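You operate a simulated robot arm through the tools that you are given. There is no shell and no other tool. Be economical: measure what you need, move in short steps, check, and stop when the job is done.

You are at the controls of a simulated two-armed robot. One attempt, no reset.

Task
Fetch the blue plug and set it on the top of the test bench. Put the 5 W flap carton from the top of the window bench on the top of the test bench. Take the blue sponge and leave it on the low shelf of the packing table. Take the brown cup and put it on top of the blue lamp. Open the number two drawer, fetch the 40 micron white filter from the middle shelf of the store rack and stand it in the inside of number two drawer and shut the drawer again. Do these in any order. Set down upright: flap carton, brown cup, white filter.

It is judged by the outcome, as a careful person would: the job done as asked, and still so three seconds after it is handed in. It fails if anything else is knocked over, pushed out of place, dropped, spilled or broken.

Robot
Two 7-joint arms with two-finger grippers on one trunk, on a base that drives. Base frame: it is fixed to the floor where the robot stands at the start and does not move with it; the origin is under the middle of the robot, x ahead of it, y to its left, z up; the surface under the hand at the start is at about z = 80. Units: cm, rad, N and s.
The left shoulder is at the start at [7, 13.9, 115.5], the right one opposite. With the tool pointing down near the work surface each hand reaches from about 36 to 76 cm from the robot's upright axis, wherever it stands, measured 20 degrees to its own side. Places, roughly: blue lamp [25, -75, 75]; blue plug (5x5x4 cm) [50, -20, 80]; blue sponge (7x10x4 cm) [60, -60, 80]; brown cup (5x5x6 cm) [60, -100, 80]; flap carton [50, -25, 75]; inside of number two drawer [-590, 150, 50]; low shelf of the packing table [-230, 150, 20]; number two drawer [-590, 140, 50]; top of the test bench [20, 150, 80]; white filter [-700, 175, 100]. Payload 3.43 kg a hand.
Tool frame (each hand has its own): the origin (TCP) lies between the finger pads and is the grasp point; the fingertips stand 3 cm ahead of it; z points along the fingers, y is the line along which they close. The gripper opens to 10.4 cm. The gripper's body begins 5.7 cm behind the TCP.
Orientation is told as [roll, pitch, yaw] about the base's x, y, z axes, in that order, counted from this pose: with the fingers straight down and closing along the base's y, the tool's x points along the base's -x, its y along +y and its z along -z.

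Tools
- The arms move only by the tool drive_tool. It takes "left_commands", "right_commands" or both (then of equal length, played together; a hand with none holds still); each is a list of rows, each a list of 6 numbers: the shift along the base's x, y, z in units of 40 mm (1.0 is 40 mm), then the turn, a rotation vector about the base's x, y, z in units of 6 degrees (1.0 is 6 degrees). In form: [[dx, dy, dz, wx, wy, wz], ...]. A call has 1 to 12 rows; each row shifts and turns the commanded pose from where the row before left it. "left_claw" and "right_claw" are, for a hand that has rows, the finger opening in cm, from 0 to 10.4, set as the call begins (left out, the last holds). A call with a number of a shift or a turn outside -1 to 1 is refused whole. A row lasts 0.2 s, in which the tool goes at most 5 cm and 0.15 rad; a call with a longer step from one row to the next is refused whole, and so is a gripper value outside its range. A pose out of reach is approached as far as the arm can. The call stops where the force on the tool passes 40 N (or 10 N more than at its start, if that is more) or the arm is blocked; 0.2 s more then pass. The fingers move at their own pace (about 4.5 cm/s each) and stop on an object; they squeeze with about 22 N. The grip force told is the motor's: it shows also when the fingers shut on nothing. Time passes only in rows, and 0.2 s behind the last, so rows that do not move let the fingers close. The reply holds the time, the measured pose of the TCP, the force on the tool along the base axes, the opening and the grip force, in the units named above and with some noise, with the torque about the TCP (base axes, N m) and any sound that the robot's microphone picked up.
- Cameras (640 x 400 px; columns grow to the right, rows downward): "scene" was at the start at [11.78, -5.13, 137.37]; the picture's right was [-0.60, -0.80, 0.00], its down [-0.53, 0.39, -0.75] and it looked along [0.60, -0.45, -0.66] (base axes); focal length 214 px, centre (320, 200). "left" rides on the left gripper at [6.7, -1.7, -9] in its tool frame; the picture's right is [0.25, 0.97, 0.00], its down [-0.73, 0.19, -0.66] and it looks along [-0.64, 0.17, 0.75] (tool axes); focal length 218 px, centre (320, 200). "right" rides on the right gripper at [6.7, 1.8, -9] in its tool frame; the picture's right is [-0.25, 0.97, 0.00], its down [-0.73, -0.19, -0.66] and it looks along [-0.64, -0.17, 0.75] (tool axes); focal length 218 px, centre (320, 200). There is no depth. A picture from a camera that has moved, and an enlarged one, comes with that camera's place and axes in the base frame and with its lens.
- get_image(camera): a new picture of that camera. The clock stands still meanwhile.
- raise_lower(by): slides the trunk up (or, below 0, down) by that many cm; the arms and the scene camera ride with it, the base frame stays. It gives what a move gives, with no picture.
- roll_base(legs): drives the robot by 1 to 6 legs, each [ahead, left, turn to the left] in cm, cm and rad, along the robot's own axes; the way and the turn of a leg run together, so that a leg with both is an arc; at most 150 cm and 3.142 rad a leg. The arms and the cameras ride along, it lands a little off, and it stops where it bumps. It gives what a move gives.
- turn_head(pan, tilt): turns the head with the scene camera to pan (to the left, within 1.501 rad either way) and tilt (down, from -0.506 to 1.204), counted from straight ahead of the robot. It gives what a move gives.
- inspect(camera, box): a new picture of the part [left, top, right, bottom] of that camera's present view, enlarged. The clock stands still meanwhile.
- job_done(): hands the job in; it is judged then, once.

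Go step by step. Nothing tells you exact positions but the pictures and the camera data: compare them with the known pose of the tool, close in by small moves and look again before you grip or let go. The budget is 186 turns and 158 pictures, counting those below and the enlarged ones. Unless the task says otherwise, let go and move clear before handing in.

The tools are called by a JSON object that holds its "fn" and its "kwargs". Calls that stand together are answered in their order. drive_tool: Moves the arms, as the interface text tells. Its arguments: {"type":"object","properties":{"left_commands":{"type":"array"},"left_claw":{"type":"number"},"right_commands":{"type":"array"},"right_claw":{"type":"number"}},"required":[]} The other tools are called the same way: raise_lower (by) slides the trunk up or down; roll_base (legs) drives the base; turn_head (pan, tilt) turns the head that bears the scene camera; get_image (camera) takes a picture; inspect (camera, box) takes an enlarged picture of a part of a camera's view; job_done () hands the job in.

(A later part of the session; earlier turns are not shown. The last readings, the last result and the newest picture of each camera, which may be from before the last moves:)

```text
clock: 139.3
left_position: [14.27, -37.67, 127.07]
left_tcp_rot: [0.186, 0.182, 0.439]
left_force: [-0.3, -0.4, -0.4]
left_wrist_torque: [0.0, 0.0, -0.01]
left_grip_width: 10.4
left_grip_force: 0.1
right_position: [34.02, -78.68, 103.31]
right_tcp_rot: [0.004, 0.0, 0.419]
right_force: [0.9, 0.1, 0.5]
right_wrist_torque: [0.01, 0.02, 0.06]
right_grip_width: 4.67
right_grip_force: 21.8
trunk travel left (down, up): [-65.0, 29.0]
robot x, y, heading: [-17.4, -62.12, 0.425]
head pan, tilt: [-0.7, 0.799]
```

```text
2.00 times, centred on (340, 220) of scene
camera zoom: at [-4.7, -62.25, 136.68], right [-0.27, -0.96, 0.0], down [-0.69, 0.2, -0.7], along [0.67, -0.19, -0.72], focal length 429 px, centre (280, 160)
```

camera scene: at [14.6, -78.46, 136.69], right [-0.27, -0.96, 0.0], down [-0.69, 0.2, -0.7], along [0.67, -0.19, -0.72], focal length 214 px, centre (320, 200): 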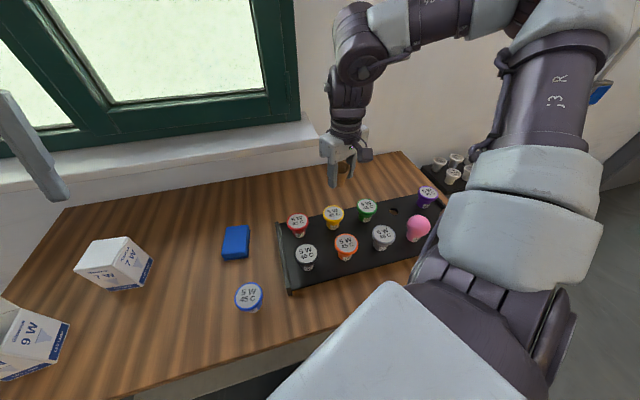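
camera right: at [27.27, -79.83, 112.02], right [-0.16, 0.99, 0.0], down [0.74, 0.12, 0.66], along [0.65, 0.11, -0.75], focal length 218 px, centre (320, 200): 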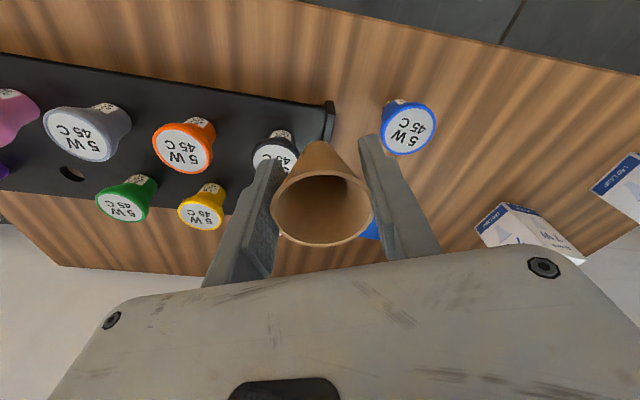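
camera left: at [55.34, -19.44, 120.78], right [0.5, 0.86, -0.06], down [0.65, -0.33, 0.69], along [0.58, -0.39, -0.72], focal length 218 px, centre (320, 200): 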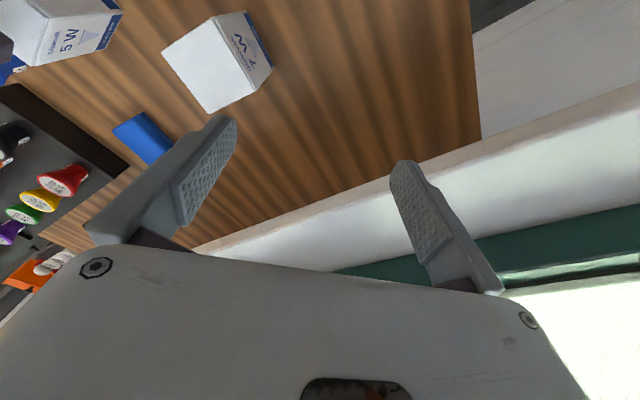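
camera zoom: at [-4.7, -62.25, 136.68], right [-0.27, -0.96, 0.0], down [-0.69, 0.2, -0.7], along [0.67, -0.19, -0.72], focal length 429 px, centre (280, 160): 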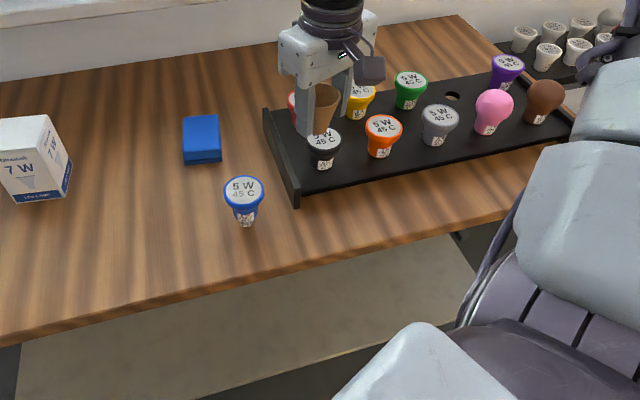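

The lamp's flat top triangulates to (35.7, -68.05, 88.3). I'll bring the cup over it and lower to about 3 cm above.

{"fn": "drive_tool", "kwargs": {"right_commands": [[0.11, 0.66, 0, 0, 0, 0], [0.11, 0.66, 0, 0, 0, 0], [0.11, 0.66, 0, 0, 0, 0], [0.11, 0.66, 0, 0, 0, 0], [0, 0, -0.5, 0, 0, 0], [0, 0, -0.5, 0, 0, 0], [0, 0, -0.5, 0, 0, 0], [0, 0, -0.3, 0, 0, 0], [0, 0, 0, 0, 0, 0]]}}

{"fn": "get_image", "kwargs": {"camera": "right"}}

{"fn": "inspect", "kwargs": {"camera": "scene", "box": [240, 150, 400, 270]}}

```text
clock: 141.3
left_position: [14.2, -37.62, 127.09]
left_tcp_rot: [0.185, 0.182, 0.439]
left_force: [-0.6, -0.1, 0.1]
left_wrist_torque: [0.0, 0.04, 0.02]
left_grip_width: 10.4
left_grip_force: 0.1
right_position: [35.77, -68.01, 95.92]
right_tcp_rot: [0.001, -0.002, 0.419]
right_force: [0.6, 0.6, 0.1]
right_wrist_torque: [0.02, -0.01, -0.02]
right_grip_width: 4.71
right_grip_force: 22.0
trunk travel left (down, up): [-65.0, 29.0]
robot x, y, heading: [-17.22, -62.42, 0.421]
head pan, tilt: [-0.7, 0.799]
```

```text
108 pictures are left
camera right: at [28.94, -69.2, 104.81], right [-0.16, 0.99, 0.0], down [0.74, 0.12, 0.66], along [0.65, 0.11, -0.75], focal length 218 px, centre (320, 200)
```

right: 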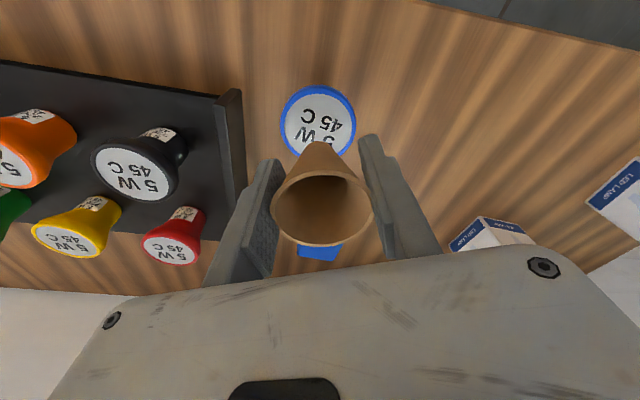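

```text
3.33 times, centred on (320, 210) of scene
camera zoom: at [-4.83, -62.15, 136.7], right [-0.27, -0.96, 0.0], down [-0.69, 0.2, -0.7], along [0.67, -0.19, -0.72], focal length 715 px, centre (320, 167)
```

zoom: 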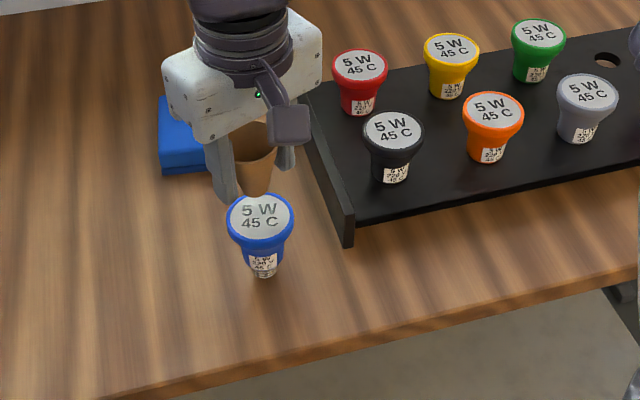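

Well aligned. Lowering to a few millimetres above the lamp and checking.

{"fn": "drive_tool", "kwargs": {"right_commands": [[-0.06, -0.02, -0.25, 0, 0, 0], [0, 0, -0.2, 0, 0, 0], [0, 0, -0.15, 0, 0, 0], [0, 0, 0, 0, 0, 0]]}}

{"fn": "inspect", "kwargs": {"camera": "right", "box": [220, 80, 420, 260]}}

{"fn": "inspect", "kwargs": {"camera": "scene", "box": [270, 170, 350, 230]}}

```text
clock: 142.3
left_position: [14.1, -37.54, 127.06]
left_tcp_rot: [0.185, 0.182, 0.441]
left_force: [0.1, 0.4, 0.0]
left_wrist_torque: [0.01, 0.03, 0.0]
left_grip_width: 10.4
left_grip_force: 0.0
right_position: [35.68, -68.2, 93.61]
right_tcp_rot: [0.002, -0.002, 0.419]
right_force: [0.7, 0.3, 0.4]
right_wrist_torque: [-0.01, 0.0, -0.02]
right_grip_width: 4.69
right_grip_force: 21.7
trunk travel left (down, up): [-65.0, 29.0]
robot x, y, heading: [-17.14, -61.67, 0.429]
head pan, tilt: [-0.7, 0.799]
```

```text
2.22 times, centred on (320, 170) of right
camera zoom: at [28.69, -69.3, 102.46], right [-0.16, 0.99, 0.0], down [0.74, 0.12, 0.66], along [0.65, 0.11, -0.75], focal length 485 px, centre (320, 267)
```

zoom: 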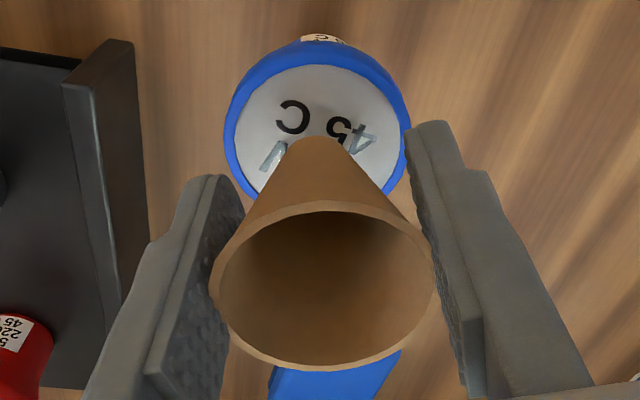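

```text
6.67 times, centred on (310, 200) of scene
camera zoom: at [-4.8, -62.18, 136.7], right [-0.27, -0.96, 0.0], down [-0.69, 0.2, -0.7], along [0.67, -0.19, -0.72], focal length 1430 px, centre (387, 200)
```

zoom: 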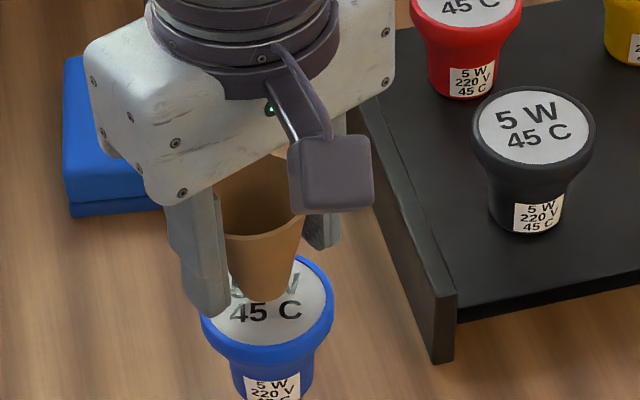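

Both views say the cup is about 5 mm too far in x and 2 mm in y. Correcting, then lowering gently to contact.

{"fn": "drive_tool", "kwargs": {"right_commands": [[-0.12, -0.05, 0, 0, 0, 0], [0, 0, -0.06, 0, 0, 0], [0, 0, -0.05, 0, 0, 0], [0, 0, 0, 0, 0, 0]]}}

{"fn": "inspect", "kwargs": {"camera": "right", "box": [220, 80, 420, 260]}}

{"fn": "inspect", "kwargs": {"camera": "scene", "box": [270, 170, 350, 230]}}

```text
clock: 143.3
left_position: [14.11, -37.65, 127.1]
left_tcp_rot: [0.184, 0.182, 0.44]
left_force: [0.9, -1.2, 0.3]
left_wrist_torque: [-0.01, 0.02, 0.01]
left_grip_width: 10.42
left_grip_force: 0.0
right_position: [35.14, -68.42, 93.23]
right_tcp_rot: [0.002, -0.001, 0.418]
right_force: [0.5, 0.0, 0.0]
right_wrist_torque: [-0.01, -0.01, -0.01]
right_grip_width: 4.68
right_grip_force: 21.5
trunk travel left (down, up): [-65.0, 29.0]
robot x, y, heading: [-17.01, -62.03, 0.419]
head pan, tilt: [-0.7, 0.799]
```

```text
2.22 times, centred on (320, 170) of right
camera zoom: at [28.24, -69.5, 102.04], right [-0.16, 0.99, 0.0], down [0.74, 0.12, 0.66], along [0.65, 0.11, -0.75], focal length 485 px, centre (320, 267)
```

zoom: 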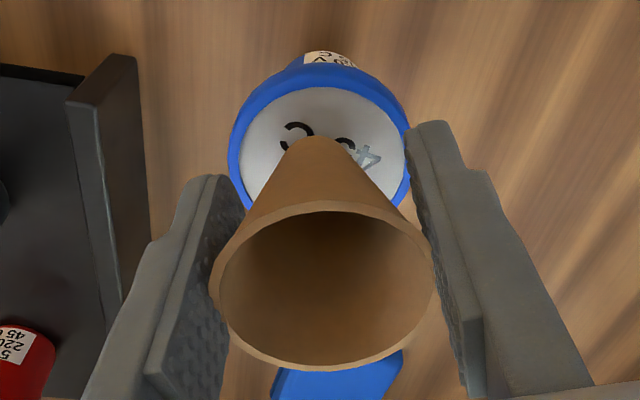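

```text
6.67 times, centred on (310, 200) of scene
camera zoom: at [-4.81, -62.18, 136.7], right [-0.27, -0.96, 0.0], down [-0.69, 0.2, -0.7], along [0.67, -0.19, -0.72], focal length 1430 px, centre (387, 200)
```

zoom: 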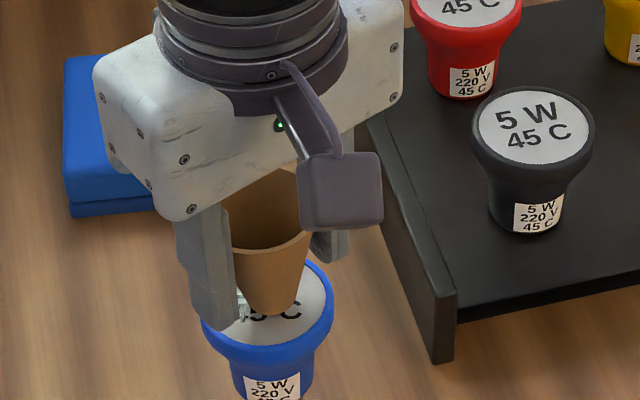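

Centred. Lowering in 1–2 mm steps until it touches.

{"fn": "drive_tool", "kwargs": {"right_commands": [[0, 0, -0.04, 0, 0, 0], [0, 0, -0.04, 0, 0, 0], [0, 0, 0, 0, 0, 0]]}}

{"fn": "drive_tool", "kwargs": {"right_commands": [[0, 0, -0.04, 0, 0, 0], [0, 0, 0, 0, 0, 0]]}}

```text
clock: 144.1
left_position: [14.07, -37.64, 127.04]
left_tcp_rot: [0.186, 0.183, 0.441]
left_force: [-0.1, -0.2, 0.3]
left_wrist_torque: [0.0, 0.01, -0.01]
left_grip_width: 10.41
left_grip_force: 0.1
right_position: [35.07, -68.36, 92.88]
right_tcp_rot: [0.003, -0.002, 0.42]
right_force: [-0.4, 0.3, 0.4]
right_wrist_torque: [-0.02, 0.02, -0.03]
right_grip_width: 4.71
right_grip_force: 21.7
trunk travel left (down, up): [-65.0, 29.0]
robot x, y, heading: [-17.64, -62.18, 0.424]
head pan, tilt: [-0.7, 0.799]
```

```text
clock: 144.7
left_position: [14.02, -37.55, 127.16]
left_tcp_rot: [0.185, 0.18, 0.439]
left_force: [0.3, 0.0, -0.7]
left_wrist_torque: [0.01, -0.01, 0.01]
left_grip_width: 10.4
left_grip_force: 0.1
right_position: [35.04, -68.25, 92.83]
right_tcp_rot: [0.002, -0.003, 0.42]
right_force: [0.1, 0.6, 10.1]
right_wrist_torque: [0.12, -0.05, 0.03]
right_grip_width: 4.71
right_grip_force: 21.9
trunk travel left (down, up): [-65.0, 29.0]
robot x, y, heading: [-16.82, -61.89, 0.424]
head pan, tilt: [-0.7, 0.799]
```

Contact at z 92.8. Easing the load slightly, then opening slowly in place.

{"fn": "drive_tool", "kwargs": {"right_commands": [[0, 0, 0.02, 0, 0, 0], [0, 0, 0, 0, 0, 0]]}}

{"fn": "drive_tool", "kwargs": {"right_commands": [[0, 0, 0, 0, 0, 0], [0, 0, 0, 0, 0, 0]], "right_claw": 6.5}}

{"fn": "inspect", "kwargs": {"camera": "right", "box": [220, 80, 420, 260]}}

{"fn": "inspect", "kwargs": {"camera": "scene", "box": [270, 170, 350, 230]}}

```text
clock: 145.3
left_position: [14.06, -37.6, 127.06]
left_tcp_rot: [0.184, 0.181, 0.44]
left_force: [-0.4, -0.2, -0.5]
left_wrist_torque: [0.0, 0.01, -0.02]
left_grip_width: 10.42
left_grip_force: 0.1
right_position: [35.05, -68.31, 92.76]
right_tcp_rot: [0.001, 0.0, 0.418]
right_force: [-0.3, 0.1, 7.4]
right_wrist_torque: [0.05, -0.07, 0.01]
right_grip_width: 4.68
right_grip_force: 21.8
trunk travel left (down, up): [-65.0, 29.0]
robot x, y, heading: [-17.05, -61.89, 0.422]
head pan, tilt: [-0.7, 0.799]
```

```text
clock: 145.9
left_position: [14.17, -37.54, 126.96]
left_tcp_rot: [0.185, 0.183, 0.44]
left_force: [0.0, 0.2, 0.7]
left_wrist_torque: [-0.01, -0.03, 0.02]
left_grip_width: 10.41
left_grip_force: 0.0
right_position: [35.1, -68.31, 92.81]
right_tcp_rot: [0.002, -0.001, 0.419]
right_force: [1.1, 0.2, 0.1]
right_wrist_torque: [-0.01, -0.03, 0.01]
right_grip_width: 6.51
right_grip_force: 0.0
trunk travel left (down, up): [-65.0, 29.0]
robot x, y, heading: [-17.36, -62.18, 0.425]
head pan, tilt: [-0.7, 0.799]
```

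```text
2.22 times, centred on (320, 170) of right
camera zoom: at [28.2, -69.48, 101.63], right [-0.16, 0.99, 0.0], down [0.74, 0.12, 0.66], along [0.65, 0.11, -0.75], focal length 485 px, centre (320, 267)
```

zoom: 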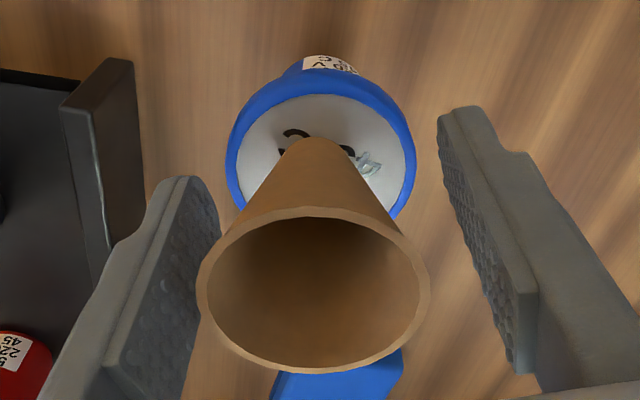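

```text
6.67 times, centred on (310, 200) of scene
camera zoom: at [-4.83, -62.16, 136.7], right [-0.27, -0.96, 0.0], down [-0.69, 0.2, -0.7], along [0.67, -0.19, -0.72], focal length 1430 px, centre (387, 200)
```

zoom: 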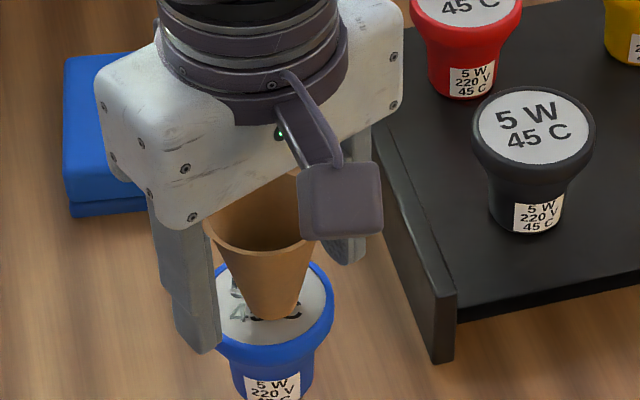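

The cup stands on the lamp. I'll centre the fingers around it, open a little more and rise slowly.

{"fn": "drive_tool", "kwargs": {"right_commands": [[0.01, -0.07, 0, 0, 0, 0], [0, 0, 0, 0, 0, 0], [0, 0, 0.15, 0, 0, 0], [0, 0, 0.2, 0, 0, 0], [0, 0, 0.3, 0, 0, 0], [0, 0, 0.4, 0, 0, 0], [0, 0, 0.5, 0, 0, 0], [0, 0, 0.5, 0, 0, 0], [0, 0, 0.5, 0, 0, 0]], "right_claw": 8}}

{"fn": "inspect", "kwargs": {"camera": "scene", "box": [250, 150, 370, 240]}}

{"fn": "get_image", "kwargs": {"camera": "right"}}

```text
clock: 147.9
left_position: [14.06, -37.49, 127.14]
left_tcp_rot: [0.186, 0.182, 0.441]
left_force: [-0.3, 0.4, -0.2]
left_wrist_torque: [-0.02, -0.01, 0.0]
left_grip_width: 10.4
left_grip_force: 0.1
right_position: [35.0, -68.53, 102.96]
right_tcp_rot: [0.002, 0.0, 0.419]
right_force: [0.7, -0.2, -0.1]
right_wrist_torque: [-0.01, -0.01, -0.01]
right_grip_width: 8.02
right_grip_force: 0.1
trunk travel left (down, up): [-65.0, 29.0]
robot x, y, heading: [-17.23, -62.07, 0.423]
head pan, tilt: [-0.7, 0.799]
```

```text
4.44 times, centred on (310, 195) of scene
camera zoom: at [-4.87, -62.17, 136.7], right [-0.27, -0.96, 0.0], down [-0.69, 0.2, -0.7], along [0.67, -0.19, -0.72], focal length 953 px, centre (364, 222)
```

zoom: 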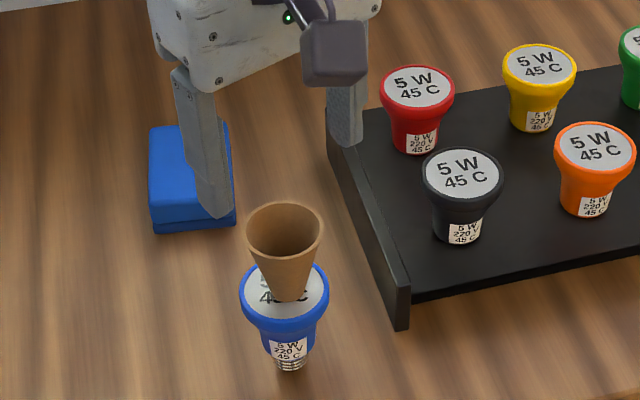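

```text
99 pictures are left
camera right: at [28.17, -69.75, 111.81], right [-0.16, 0.99, 0.0], down [0.74, 0.12, 0.66], along [0.65, 0.11, -0.75], focal length 218 px, centre (320, 200)
```

right: 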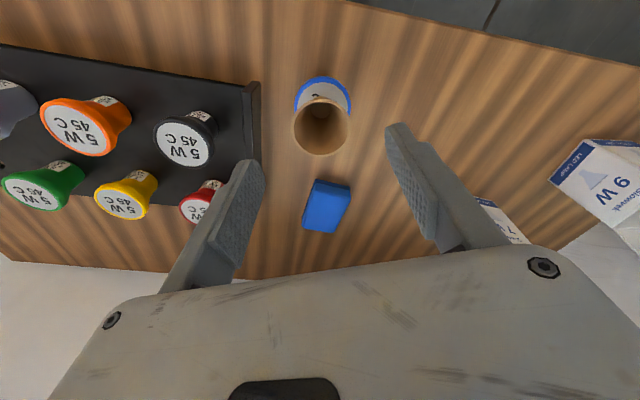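

The cup stands upright on the blue lamp. Next the sponge, at about (54.1, -64.3) with its long side along x: turn back to heading 0 and roll into position.

{"fn": "roll_base", "kwargs": {"legs": [[0, 0, -0.42], [19, 25, 0]]}}

{"fn": "drive_tool", "kwargs": {"right_commands": [[0.6, 0, 0, 0, 0, 0], [0.6, 0, 0, 0, 0, 0], [0.5, 0, 0, 0, 0, 0]], "right_claw": 10.4}}

{"fn": "get_image", "kwargs": {"camera": "right"}}

```text
clock: 151.3
left_position: [40.53, -27.96, 127.11]
left_tcp_rot: [0.187, 0.178, 0.017]
left_force: [-0.6, 0.4, 1.1]
left_wrist_torque: [0.03, 0.03, 0.0]
left_grip_width: 10.41
left_grip_force: 0.1
right_position: [46.9, -64.81, 102.95]
right_tcp_rot: [0.004, -0.002, -0.005]
right_force: [-0.4, 0.5, -0.3]
right_wrist_torque: [0.01, -0.02, 0.01]
right_grip_width: 7.99
right_grip_force: 0.1
trunk travel left (down, up): [-65.0, 29.0]
robot x, y, heading: [2.08, -36.93, -0.003]
head pan, tilt: [-0.7, 0.799]
```

```text
clock: 152.1
left_position: [40.76, -27.71, 127.03]
left_tcp_rot: [0.185, 0.182, 0.017]
left_force: [-0.5, -0.2, 0.1]
left_wrist_torque: [0.01, 0.01, 0.0]
left_grip_width: 10.4
left_grip_force: 0.0
right_position: [53.75, -64.7, 102.97]
right_tcp_rot: [0.002, 0.0, -0.005]
right_force: [-0.2, -0.1, 0.6]
right_wrist_torque: [0.0, -0.04, 0.03]
right_grip_width: 10.39
right_grip_force: 0.1
trunk travel left (down, up): [-65.0, 29.0]
robot x, y, heading: [1.89, -36.91, 0.001]
head pan, tilt: [-0.7, 0.799]
```

```text
98 pictures are left
camera right: at [47.07, -62.9, 111.76], right [0.26, 0.97, 0.0], down [0.73, -0.2, 0.66], along [0.64, -0.17, -0.75], focal length 218 px, centre (320, 200)
```

right: 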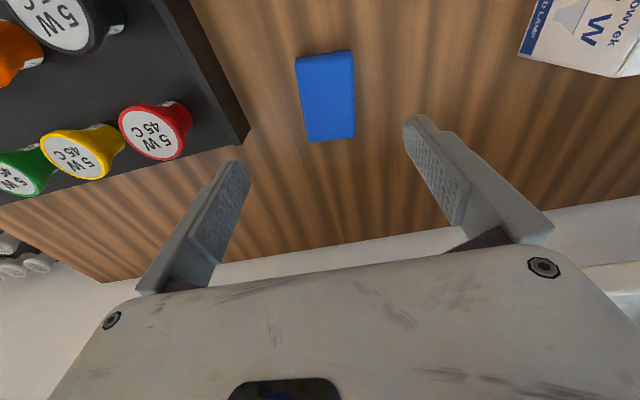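

Sponge centre (55.5, -64.1), rotated about -8°. Descending onto it.

{"fn": "drive_tool", "kwargs": {"right_commands": [[0.2, 0.07, -0.5, 0, 0, -0.65], [0.2, 0.07, -0.6, 0, 0, -0.65], [0, 0, -0.7, 0, 0, 0], [0, 0, -0.7, 0, 0, 0], [0, 0, -0.7, 0, 0, 0], [0, 0, -0.7, 0, 0, 0], [0, 0, -0.6, 0, 0, 0], [0, 0, -0.4, 0, 0, 0]]}}

{"fn": "get_image", "kwargs": {"camera": "right"}}

```text
clock: 153.9
left_position: [40.57, -27.8, 127.05]
left_tcp_rot: [0.186, 0.181, 0.018]
left_force: [-0.5, 0.4, -0.2]
left_wrist_torque: [0.01, 0.02, 0.0]
left_grip_width: 10.41
left_grip_force: 0.1
right_position: [53.77, -65.25, 84.82]
right_tcp_rot: [0.003, -0.002, -0.141]
right_force: [0.4, 0.2, -0.4]
right_wrist_torque: [-0.01, 0.02, 0.02]
right_grip_width: 10.43
right_grip_force: 0.0
right hand out of reach, approached as far as the arm can: row 7, 8
trunk travel left (down, up): [-65.0, 29.0]
robot x, y, heading: [2.04, -37.07, 0.002]
head pan, tilt: [-0.7, 0.799]
```

```text
97 pictures are left
camera right: at [47.22, -62.7, 93.58], right [0.39, 0.92, 0.0], down [0.69, -0.29, 0.66], along [0.61, -0.25, -0.75], focal length 218 px, centre (320, 200)
```

right: 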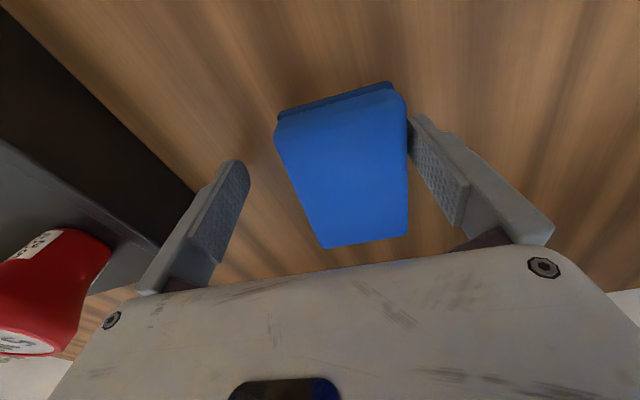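

The reach ends slightly short but the fingers already straddle the sponge. I'll shift 1 cm in y to centre and grip.

{"fn": "drive_tool", "kwargs": {"right_commands": [[0, 0.25, 0, 0, 0, 0], [0, 0, 0, 0, 0, 0]]}}

{"fn": "drive_tool", "kwargs": {"right_commands": [[0, 0, 0, 0, 0, 0], [0, 0, 0, 0, 0, 0], [0, 0, 0, 0, 0, 0], [0, 0, 0, 0, 0, 0]], "right_claw": 4.5}}

{"fn": "get_image", "kwargs": {"camera": "right"}}

```text
clock: 154.5
left_position: [40.55, -27.84, 127.09]
left_tcp_rot: [0.186, 0.181, 0.019]
left_force: [0.6, 0.2, -0.1]
left_wrist_torque: [-0.02, 0.02, -0.03]
left_grip_width: 10.37
left_grip_force: 0.1
right_position: [53.35, -64.62, 85.03]
right_tcp_rot: [0.006, -0.004, -0.142]
right_force: [0.6, 0.2, -0.3]
right_wrist_torque: [-0.02, 0.0, -0.01]
right_grip_width: 10.4
right_grip_force: 0.1
right hand out of reach, approached as far as the arm can: row 1
trunk travel left (down, up): [-65.0, 29.0]
robot x, y, heading: [2.04, -37.18, 0.002]
head pan, tilt: [-0.7, 0.799]
```

```text
clock: 155.5
left_position: [40.52, -27.78, 127.15]
left_tcp_rot: [0.184, 0.182, 0.018]
left_force: [0.4, 0.0, 0.2]
left_wrist_torque: [-0.02, 0.0, 0.01]
left_grip_width: 10.42
left_grip_force: 0.1
right_position: [53.42, -64.57, 85.1]
right_tcp_rot: [0.005, -0.004, -0.14]
right_force: [-0.3, 0.4, 0.7]
right_wrist_torque: [0.02, 0.05, 0.01]
right_grip_width: 6.7
right_grip_force: 22.2
trunk travel left (down, up): [-65.0, 29.0]
robot x, y, heading: [2.24, -37.24, 0.002]
head pan, tilt: [-0.7, 0.799]
```

```text
96 pictures are left
camera right: at [46.93, -61.96, 93.89], right [0.39, 0.92, 0.01], down [0.69, -0.29, 0.66], along [0.61, -0.25, -0.75], focal length 218 px, centre (320, 200)
```

right: 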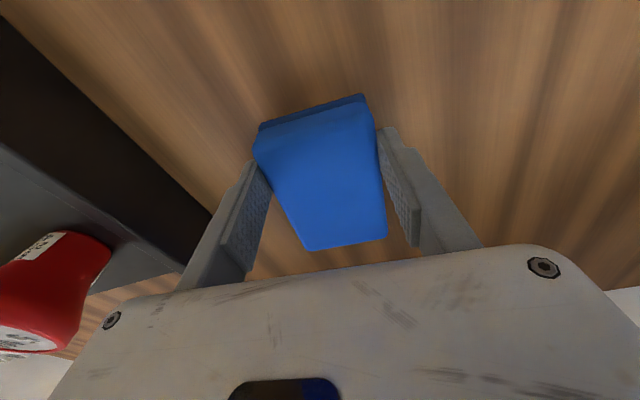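

Sponge gripped (6.7 cm). Lifting, sidestepping away from the cup, backing off, and turning around to view the way to the packing table.

{"fn": "drive_tool", "kwargs": {"right_commands": [[0, 0, 0.5, 0, 0, 0], [0, 0, 0.7, 0, 0, 0], [0, 0, 0.7, 0, 0, 0], [-0.1, 0, 0.8, 0, 0, 0], [-0.2, 0, 0.8, 0, 0, 0], [-0.3, 0, 0.8, 0, 0, 0], [-0.4, 0, 0.6, 0, 0, 0]]}}

{"fn": "roll_base", "kwargs": {"legs": [[0, 22, 0], [-40, 0, 0], [0, 0, 3.0]]}}

{"fn": "turn_head", "kwargs": {"pan": -0.3, "tilt": 0.25}}

{"fn": "get_image", "kwargs": {"camera": "scene"}}

```text
clock: 157.1
left_position: [40.39, -27.72, 127.1]
left_tcp_rot: [0.186, 0.18, 0.018]
left_force: [-0.2, -0.3, 0.0]
left_wrist_torque: [-0.03, -0.01, 0.02]
left_grip_width: 10.4
left_grip_force: 0.1
right_position: [49.25, -64.64, 104.77]
right_tcp_rot: [0.001, -0.001, -0.141]
right_force: [-0.2, -0.4, 0.2]
right_wrist_torque: [-0.02, 0.01, -0.04]
right_grip_width: 6.72
right_grip_force: 21.7
trunk travel left (down, up): [-65.0, 29.0]
robot x, y, heading: [1.76, -37.13, -0.003]
head pan, tilt: [-0.7, 0.799]
```

```text
clock: 158.9
left_position: [40.15, -6.06, 127.14]
left_tcp_rot: [0.182, 0.178, 0.012]
left_force: [0.2, 0.7, 0.0]
left_wrist_torque: [-0.01, -0.01, 0.02]
left_grip_width: 10.37
left_grip_force: 0.2
right_position: [48.92, -43.04, 104.62]
right_tcp_rot: [0.0, -0.003, -0.148]
right_force: [-0.3, 0.0, 0.3]
right_wrist_torque: [0.01, 0.01, 0.04]
right_grip_width: 6.68
right_grip_force: 21.5
trunk travel left (down, up): [-65.0, 29.0]
robot x, y, heading: [1.73, -15.44, 0.003]
head pan, tilt: [-0.7, 0.799]
stopped in leg 2: the robot was blocked; the commanded pose is now the measured one
```

```text
clock: 159.9
left_position: [40.25, -6.18, 127.13]
left_tcp_rot: [0.184, 0.182, 0.013]
left_force: [-0.3, 0.3, 0.2]
left_wrist_torque: [-0.03, 0.01, -0.03]
left_grip_width: 10.38
left_grip_force: 0.0
right_position: [48.89, -42.94, 104.62]
right_tcp_rot: [0.002, -0.002, -0.146]
right_force: [-0.1, 0.7, 0.6]
right_wrist_torque: [-0.01, -0.01, 0.0]
right_grip_width: 6.65
right_grip_force: 21.9
trunk travel left (down, up): [-65.0, 29.0]
robot x, y, heading: [1.72, -15.44, -0.002]
head pan, tilt: [-0.3, 0.25]
```

```text
95 pictures are left
camera scene: at [15.56, -18.24, 141.59], right [-0.3, -0.95, 0.0], down [-0.24, 0.07, -0.97], along [0.92, -0.29, -0.25], focal length 214 px, centre (320, 200)
```

scene: 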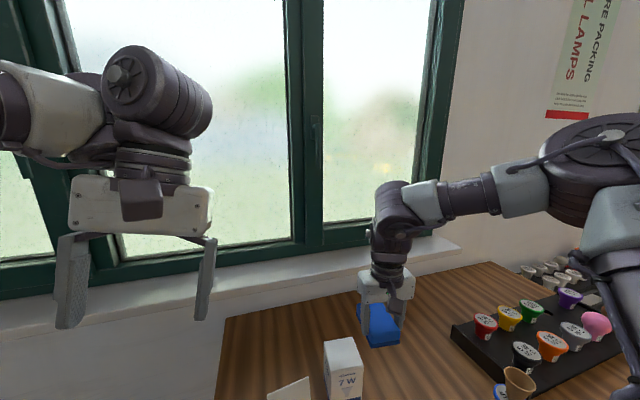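

Backing was blocked. I'll look to the rear sides before trying again.

{"fn": "turn_head", "kwargs": {"pan": 1.5, "tilt": 0.7}}

{"fn": "get_image", "kwargs": {"camera": "scene"}}

{"fn": "roll_base", "kwargs": {"legs": [[-5, 0, 0]]}}

```text
clock: 161.7
left_position: [40.32, -6.25, 127.13]
left_tcp_rot: [0.185, 0.18, 0.009]
left_force: [-0.1, -0.5, -0.3]
left_wrist_torque: [0.01, -0.02, 0.0]
left_grip_width: 10.41
left_grip_force: 0.0
right_position: [48.88, -43.04, 104.65]
right_tcp_rot: [0.001, 0.001, -0.147]
right_force: [0.2, -0.9, -0.7]
right_wrist_torque: [0.02, -0.01, -0.01]
right_grip_width: 6.66
right_grip_force: 22.4
trunk travel left (down, up): [-65.0, 29.0]
robot x, y, heading: [1.66, -15.75, 0.001]
head pan, tilt: [1.499, 0.7]
```

```text
94 pictures are left
camera scene: at [7.28, -7.0, 137.52], right [1.0, -0.08, 0.0], down [-0.05, -0.64, -0.77], along [0.06, 0.76, -0.64], focal length 214 px, centre (320, 200)
```

scene: 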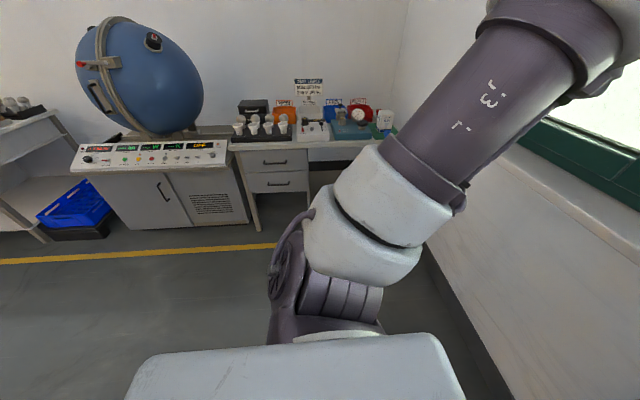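

```text
clock: 162.6
left_position: [35.91, -6.14, 126.88]
left_tcp_rot: [0.185, 0.187, 0.013]
left_force: [0.2, -0.5, 0.3]
left_wrist_torque: [0.02, 0.06, 0.03]
left_grip_width: 10.37
left_grip_force: 0.0
right_position: [44.5, -43.0, 104.4]
right_tcp_rot: [0.002, 0.004, -0.146]
right_force: [0.7, -0.6, -0.5]
right_wrist_torque: [0.01, 0.06, 0.01]
right_grip_width: 6.66
right_grip_force: 22.3
trunk travel left (down, up): [-65.0, 29.0]
robot x, y, heading: [-3.53, -15.13, -0.003]
head pan, tilt: [1.499, 0.7]
```

It moves now. Continuing back, then turning to face the far end of the room.

{"fn": "roll_base", "kwargs": {"legs": [[-35, 0, 0], [0, 0, 3.0]]}}

{"fn": "turn_head", "kwargs": {"pan": -0.2, "tilt": 0.3}}

{"fn": "get_image", "kwargs": {"camera": "scene"}}

```text
clock: 171.9
left_position: [-77.94, -18.68, 127.02]
left_tcp_rot: [0.185, 0.182, 3.007]
left_force: [0.1, -0.6, 0.6]
left_wrist_torque: [0.01, 0.01, -0.02]
left_grip_width: 10.42
left_grip_force: 0.0
right_position: [-80.91, 19.09, 104.66]
right_tcp_rot: [0.002, 0.001, 2.846]
right_force: [0.2, 0.4, 0.3]
right_wrist_torque: [-0.01, 0.01, -0.02]
right_grip_width: 6.69
right_grip_force: 21.7
trunk travel left (down, up): [-65.0, 29.0]
robot x, y, heading: [-38.4, -15.32, 2.987]
head pan, tilt: [1.499, 0.7]
```

```text
clock: 173.7
left_position: [-77.99, -18.66, 127.02]
left_tcp_rot: [0.186, 0.181, 3.006]
left_force: [-0.1, -0.1, 0.1]
left_wrist_torque: [0.0, 0.03, 0.0]
left_grip_width: 10.4
left_grip_force: 0.2
right_position: [-81.04, 19.28, 104.62]
right_tcp_rot: [0.001, -0.001, 2.848]
right_force: [-0.5, -0.1, 0.0]
right_wrist_torque: [0.04, -0.01, 0.01]
right_grip_width: 6.64
right_grip_force: 21.9
trunk travel left (down, up): [-65.0, 29.0]
robot x, y, heading: [-38.3, -15.24, 2.989]
head pan, tilt: [-0.201, 0.3]
```

```text
93 pictures are left
camera scene: at [-52.05, -11.27, 141.13], right [0.34, 0.94, 0.0], down [0.28, -0.1, -0.96], along [-0.9, 0.33, -0.3], focal length 214 px, centre (320, 200)
```

scene: 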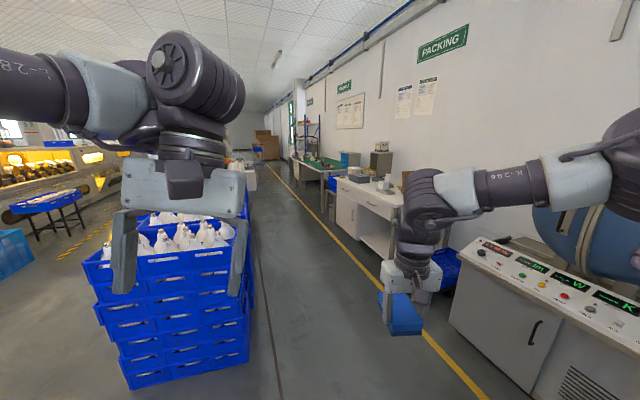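

The corridor runs along the yellow line; the packing table is past the light panel, and crates stand on the left. I'll drive down the corridor at y about 50 and turn to face the table.

{"fn": "roll_base", "kwargs": {"legs": [[0, 0, 0.153], [0, -65, 0], [150, 0, 0], [40, 0, 0], [0, 0, -1.571]]}}

{"fn": "turn_head", "kwargs": {"pan": 0, "tilt": 0.6}}

{"fn": "get_image", "kwargs": {"camera": "scene"}}

```text
clock: 190.8
left_position: [-237.4, 88.3, 127.07]
left_tcp_rot: [0.185, 0.181, 1.584]
left_force: [0.2, -1.4, 0.2]
left_wrist_torque: [0.01, -0.01, -0.02]
left_grip_width: 10.39
left_grip_force: 0.1
right_position: [-200.48, 97.06, 104.67]
right_tcp_rot: [0.003, -0.001, 1.424]
right_force: [1.3, -0.4, 0.1]
right_wrist_torque: [-0.04, -0.01, 0.0]
right_grip_width: 6.66
right_grip_force: 21.6
trunk travel left (down, up): [-65.0, 29.0]
robot x, y, heading: [-228.16, 49.56, 1.569]
head pan, tilt: [-0.201, 0.3]
```

```text
clock: 191.7
left_position: [-237.42, 88.3, 127.09]
left_tcp_rot: [0.186, 0.181, 1.585]
left_force: [-0.6, 0.1, 0.2]
left_wrist_torque: [0.01, 0.03, 0.03]
left_grip_width: 10.41
left_grip_force: 0.0
right_position: [-200.52, 96.96, 104.48]
right_tcp_rot: [0.003, 0.0, 1.425]
right_force: [0.0, 0.1, 0.7]
right_wrist_torque: [-0.02, -0.03, 0.01]
right_grip_width: 6.67
right_grip_force: 21.8
trunk travel left (down, up): [-65.0, 29.0]
robot x, y, heading: [-228.34, 49.95, 1.567]
head pan, tilt: [0.0, 0.6]
```

```text
92 pictures are left
camera scene: at [-228.11, 63.42, 138.39], right [1.0, 0.0, 0.0], down [0.0, -0.56, -0.83], along [0.0, 0.83, -0.56], focal length 214 px, centre (320, 200)
```

scene: 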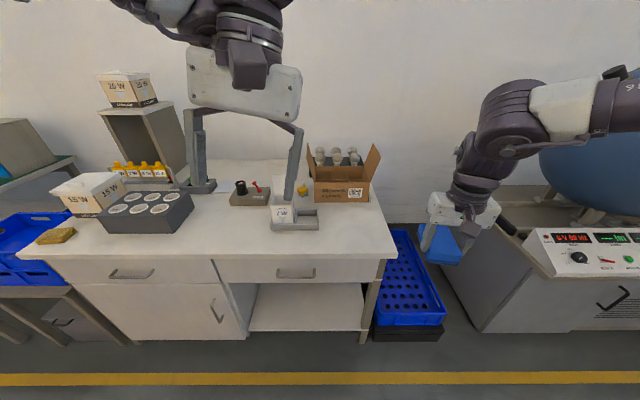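

The open low shelf spans about x -262 to -207, front at y 118, z 20 to 60. Before lowering the trunk, I'll raise the idle left hand out of the way.

{"fn": "drive_tool", "kwargs": {"left_commands": [[0, -0.3, 0.9, 0, 0, 0], [0, -0.3, 0.9, 0, 0, 0], [0, -0.3, 0.9, 0, 0, 0], [0, -0.3, 0.9, 0, 0, 0], [0, -0.3, 0.9, 0, 0, 0], [0, -0.3, 0.9, 0, 0, 0], [0, -0.3, 0.9, 0, 0, 0], [0, -0.3, 0.9, 0, 0, 0]]}}

```text
clock: 193.4
left_position: [-235.04, 83.83, 137.91]
left_tcp_rot: [0.185, 0.18, 1.585]
left_force: [-0.1, 0.9, 0.7]
left_wrist_torque: [0.02, 0.01, 0.02]
left_grip_width: 10.42
left_grip_force: 0.0
left hand out of reach, approached as far as the arm can: row 3, 4, 5, 6, 7, 8
right_position: [-200.45, 96.97, 104.65]
right_tcp_rot: [0.002, 0.0, 1.423]
right_force: [0.9, -0.3, -0.6]
right_wrist_torque: [0.02, -0.01, 0.02]
right_grip_width: 6.66
right_grip_force: 21.9
trunk travel left (down, up): [-65.0, 29.0]
robot x, y, heading: [-227.97, 49.64, 1.57]
head pan, tilt: [0.0, 0.6]
```

Good. Now tilting the right tool 24° forward and lowering the trunk 45 cm.

{"fn": "drive_tool", "kwargs": {"right_commands": [[0, -0.3, 0, 1, 0, 0], [0, -0.3, 0, 1, 0, 0], [0, -0.3, 0, 1, 0, 0], [0, -0.3, 0, 1, 0, 0]]}}

{"fn": "roll_base", "kwargs": {"legs": [[0, 33, 0]]}}

{"fn": "raise_lower", "kwargs": {"by": -45}}

{"fn": "get_image", "kwargs": {"camera": "scene"}}

```text
clock: 194.4
left_position: [-234.76, 83.6, 138.09]
left_tcp_rot: [0.186, 0.18, 1.586]
left_force: [0.7, 0.5, 0.2]
left_wrist_torque: [0.01, 0.04, 0.01]
left_grip_width: 10.4
left_grip_force: 0.1
right_position: [-198.0, 93.5, 105.16]
right_tcp_rot: [0.07, -0.416, 1.411]
right_force: [-0.5, -0.1, 0.4]
right_wrist_torque: [-0.03, 0.05, 0.01]
right_grip_width: 6.69
right_grip_force: 21.9
right hand out of reach, approached as far as the arm can: row 3, 4
trunk travel left (down, up): [-65.0, 29.0]
robot x, y, heading: [-228.37, 49.74, 1.565]
head pan, tilt: [0.0, 0.6]
```

```text
clock: 196.6
left_position: [-267.72, 83.92, 137.94]
left_tcp_rot: [0.187, 0.181, 1.582]
left_force: [0.3, 0.6, 0.8]
left_wrist_torque: [0.05, 0.04, -0.02]
left_grip_width: 10.39
left_grip_force: 0.0
right_position: [-231.01, 93.56, 105.06]
right_tcp_rot: [0.068, -0.412, 1.41]
right_force: [0.7, 0.1, 0.3]
right_wrist_torque: [-0.01, 0.0, 0.01]
right_grip_width: 6.67
right_grip_force: 21.7
trunk travel left (down, up): [-65.0, 29.0]
robot x, y, heading: [-261.14, 49.48, 1.563]
head pan, tilt: [0.0, 0.6]
```

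```text
refused: -45 is not a number from -40 to 40
```

```text
91 pictures are left
camera scene: at [-260.88, 63.56, 138.38], right [1.0, -0.01, 0.0], down [0.0, -0.57, -0.82], along [0.0, 0.82, -0.57], focal length 214 px, centre (320, 200)
```

scene: 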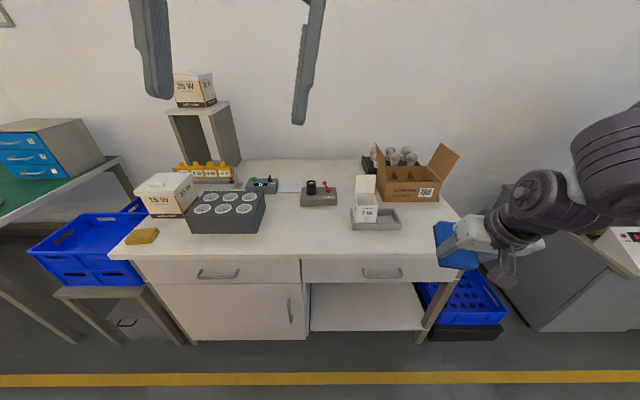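

The trunk moves at most 40 at once, so lowering 40.

{"fn": "raise_lower", "kwargs": {"by": -40}}

{"fn": "drive_tool", "kwargs": {"right_commands": [[-0.1, 0, -0.8, 0, 0, 0], [-0.1, 0, -0.8, 0, 0, 0], [-0.1, 0, -0.8, 0, 0, 0], [-0.1, 0, -0.8, 0, 0, 0], [0, 0, -0.8, 0, 0, 0], [0, 0, -0.8, 0, 0, 0], [0, 0, -0.8, 0, 0, 0], [0, 0, -0.8, 0, 0, 0]]}}

{"fn": "turn_head", "kwargs": {"pan": -0.3, "tilt": 0.8}}

{"fn": "get_image", "kwargs": {"camera": "scene"}}

{"fn": "get_image", "kwargs": {"camera": "right"}}

```text
clock: 200.5
left_position: [-267.82, 83.92, 98.13]
left_tcp_rot: [0.185, 0.182, 1.581]
left_force: [-0.8, 0.0, 0.5]
left_wrist_torque: [0.0, 0.02, -0.02]
left_grip_width: 10.4
left_grip_force: 0.0
right_position: [-231.1, 93.55, 64.97]
right_tcp_rot: [0.067, -0.413, 1.411]
right_force: [0.4, 0.0, -0.7]
right_wrist_torque: [-0.02, 0.0, 0.01]
right_grip_width: 6.67
right_grip_force: 22.1
trunk travel left (down, up): [-25.0, 69.0]
robot x, y, heading: [-260.9, 49.79, 1.568]
head pan, tilt: [0.0, 0.6]
```

```text
clock: 202.3
left_position: [-267.77, 84.02, 98.08]
left_tcp_rot: [0.186, 0.182, 1.581]
left_force: [0.1, 0.2, 0.3]
left_wrist_torque: [-0.02, 0.01, -0.02]
left_grip_width: 10.39
left_grip_force: 0.0
right_position: [-230.92, 93.58, 52.01]
right_tcp_rot: [0.07, -0.413, 1.411]
right_force: [-0.4, 0.0, 0.2]
right_wrist_torque: [0.0, 0.02, 0.0]
right_grip_width: 6.7
right_grip_force: 21.9
right hand out of reach, approached as far as the arm can: row 1, 2, 3, 4
trunk travel left (down, up): [-25.0, 69.0]
robot x, y, heading: [-260.94, 49.57, 1.562]
head pan, tilt: [0.0, 0.6]
```

```text
clock: 203.1
left_position: [-267.88, 83.89, 98.07]
left_tcp_rot: [0.185, 0.182, 1.581]
left_force: [-0.4, -0.4, 0.7]
left_wrist_torque: [-0.01, 0.01, 0.0]
left_grip_width: 10.41
left_grip_force: 0.1
right_position: [-231.1, 93.55, 52.05]
right_tcp_rot: [0.068, -0.412, 1.412]
right_force: [0.4, -0.5, -0.4]
right_wrist_torque: [0.01, -0.01, 0.02]
right_grip_width: 6.66
right_grip_force: 22.1
trunk travel left (down, up): [-25.0, 69.0]
robot x, y, heading: [-260.86, 49.99, 1.557]
head pan, tilt: [-0.3, 0.799]
```

```text
90 pictures are left
camera scene: at [-258.64, 62.4, 96.7], right [0.95, -0.3, 0.0], down [-0.22, -0.68, -0.7], along [0.21, 0.67, -0.72], focal length 214 px, centre (320, 200)
```

scene: 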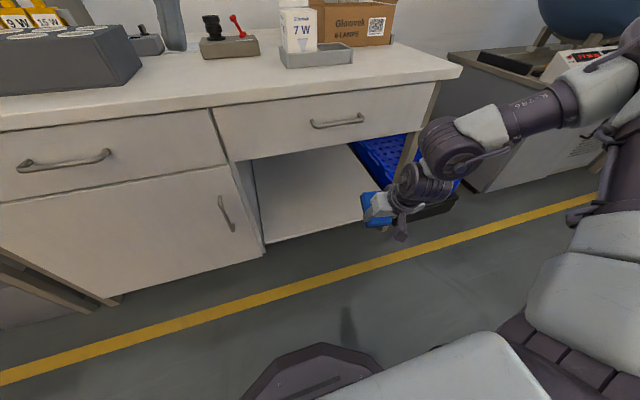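

```text
89 pictures are left
camera right: at [-233.77, 84.13, 57.63], right [-0.92, 0.36, 0.16], down [0.3, 0.37, 0.88], along [0.25, 0.86, -0.44], focal length 218 px, centre (320, 200)
```

right: 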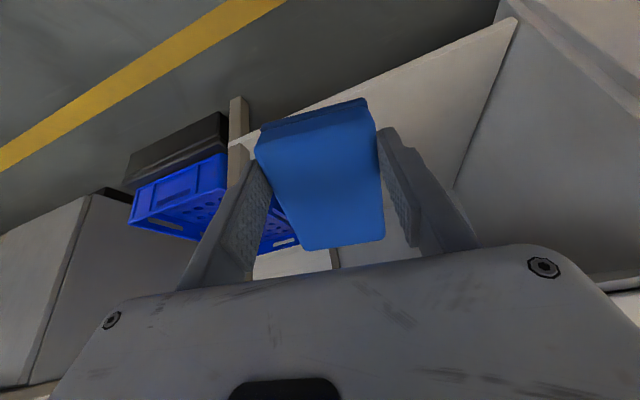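

The hand can lower but not move inboard. I'll lower it to about z 33 and extend it forward, keeping the elbow clear of the table front.

{"fn": "drive_tool", "kwargs": {"right_commands": [[0, 0, -0.8, 0, 0, 0], [0, 0, -0.8, 0, 0, 0], [0, 0, -0.8, 0, 0, 0], [0, 0, -0.8, 0, 0, 0], [0, 0, -0.8, 0, 0, 0], [0, 0, -0.8, 0, 0, 0]]}}

{"fn": "drive_tool", "kwargs": {"right_commands": [[0, 0.7, 0, 0, 0, 0], [0, 0.7, 0, 0, 0, 0], [0, 0.7, 0, 0, 0, 0], [0, 0.7, 0, 0, 0, 0]]}}

{"fn": "get_image", "kwargs": {"camera": "scene"}}

```text
clock: 204.5
left_position: [-267.79, 83.97, 98.08]
left_tcp_rot: [0.185, 0.182, 1.581]
left_force: [-0.4, 0.1, -0.8]
left_wrist_torque: [-0.01, -0.04, 0.02]
left_grip_width: 10.38
left_grip_force: 0.1
right_position: [-229.8, 93.42, 37.77]
right_tcp_rot: [0.065, -0.414, 1.411]
right_force: [0.2, -0.6, -1.0]
right_wrist_torque: [0.02, 0.0, 0.01]
right_grip_width: 6.67
right_grip_force: 21.8
right hand out of reach, approached as far as the arm can: row 5, 6
trunk travel left (down, up): [-25.0, 69.0]
robot x, y, heading: [-260.97, 49.65, 1.566]
head pan, tilt: [-0.3, 0.799]
```

```text
clock: 205.5
left_position: [-267.77, 83.96, 98.0]
left_tcp_rot: [0.185, 0.183, 1.582]
left_force: [0.4, 0.0, 0.6]
left_wrist_torque: [0.02, -0.02, 0.02]
left_grip_width: 10.42
left_grip_force: 0.1
right_position: [-228.94, 103.96, 39.82]
right_tcp_rot: [0.067, -0.412, 1.411]
right_force: [-0.3, -0.3, -0.1]
right_wrist_torque: [-0.03, 0.02, 0.04]
right_grip_width: 6.67
right_grip_force: 21.7
right hand out of reach, approached as far as the arm can: row 2, 3, 4
trunk travel left (down, up): [-25.0, 69.0]
robot x, y, heading: [-261.35, 49.86, 1.569]
head pan, tilt: [-0.3, 0.799]
```

```text
88 pictures are left
camera scene: at [-258.63, 62.41, 96.69], right [0.95, -0.3, 0.0], down [-0.22, -0.68, -0.7], along [0.21, 0.66, -0.72], focal length 214 px, centre (320, 200)
```

scene: 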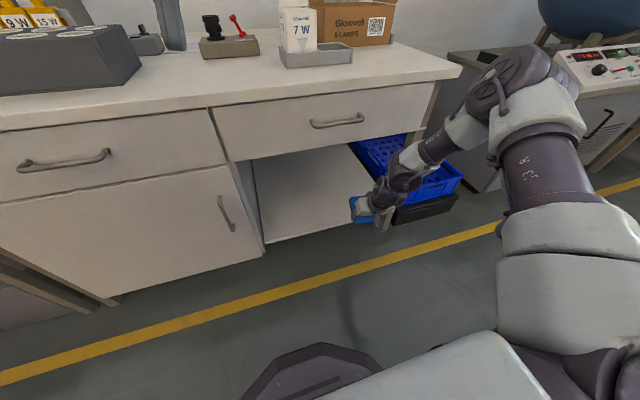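

The elbow stays clear of the table. I'll lower the trunk 8 and roll ahead so the sponge goes in over the shelf.

{"fn": "raise_lower", "kwargs": {"by": -8}}

{"fn": "roll_base", "kwargs": {"legs": [[14, 0, 0]]}}

{"fn": "get_image", "kwargs": {"camera": "scene"}}

{"fn": "get_image", "kwargs": {"camera": "right"}}

```text
clock: 206.6
left_position: [-267.69, 83.91, 90.03]
left_tcp_rot: [0.184, 0.183, 1.582]
left_force: [-0.1, -0.3, 0.2]
left_wrist_torque: [0.01, -0.02, 0.0]
left_grip_width: 10.4
left_grip_force: 0.0
right_position: [-228.94, 103.93, 31.87]
right_tcp_rot: [0.067, -0.413, 1.412]
right_force: [0.8, -0.2, -0.2]
right_wrist_torque: [0.01, -0.03, -0.01]
right_grip_width: 6.68
right_grip_force: 22.0
trunk travel left (down, up): [-17.0, 77.0]
robot x, y, heading: [-261.06, 49.68, 1.564]
head pan, tilt: [-0.3, 0.799]
```

```text
clock: 207.9
left_position: [-267.74, 97.94, 89.96]
left_tcp_rot: [0.185, 0.182, 1.582]
left_force: [0.0, 0.3, 0.6]
left_wrist_torque: [0.0, -0.02, 0.03]
left_grip_width: 10.41
left_grip_force: 0.1
right_position: [-228.9, 117.84, 31.79]
right_tcp_rot: [0.067, -0.412, 1.411]
right_force: [0.6, 0.4, 0.6]
right_wrist_torque: [0.0, 0.0, -0.01]
right_grip_width: 6.67
right_grip_force: 22.3
trunk travel left (down, up): [-17.0, 77.0]
robot x, y, heading: [-260.81, 63.62, 1.565]
head pan, tilt: [-0.3, 0.799]
```

```text
87 pictures are left
camera scene: at [-258.56, 76.32, 88.68], right [0.95, -0.3, 0.0], down [-0.22, -0.68, -0.7], along [0.21, 0.66, -0.72], focal length 214 px, centre (320, 200)
```

scene: 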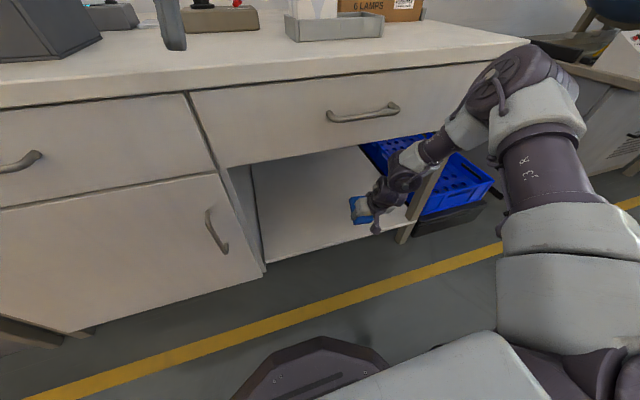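

```text
86 pictures are left
camera right: at [-231.61, 108.33, 37.25], right [-0.92, 0.36, 0.16], down [0.3, 0.37, 0.88], along [0.25, 0.86, -0.45], focal length 218 px, centre (320, 200)
```

right: 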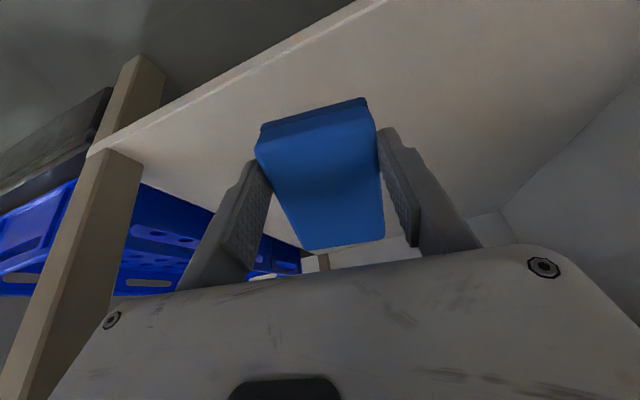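

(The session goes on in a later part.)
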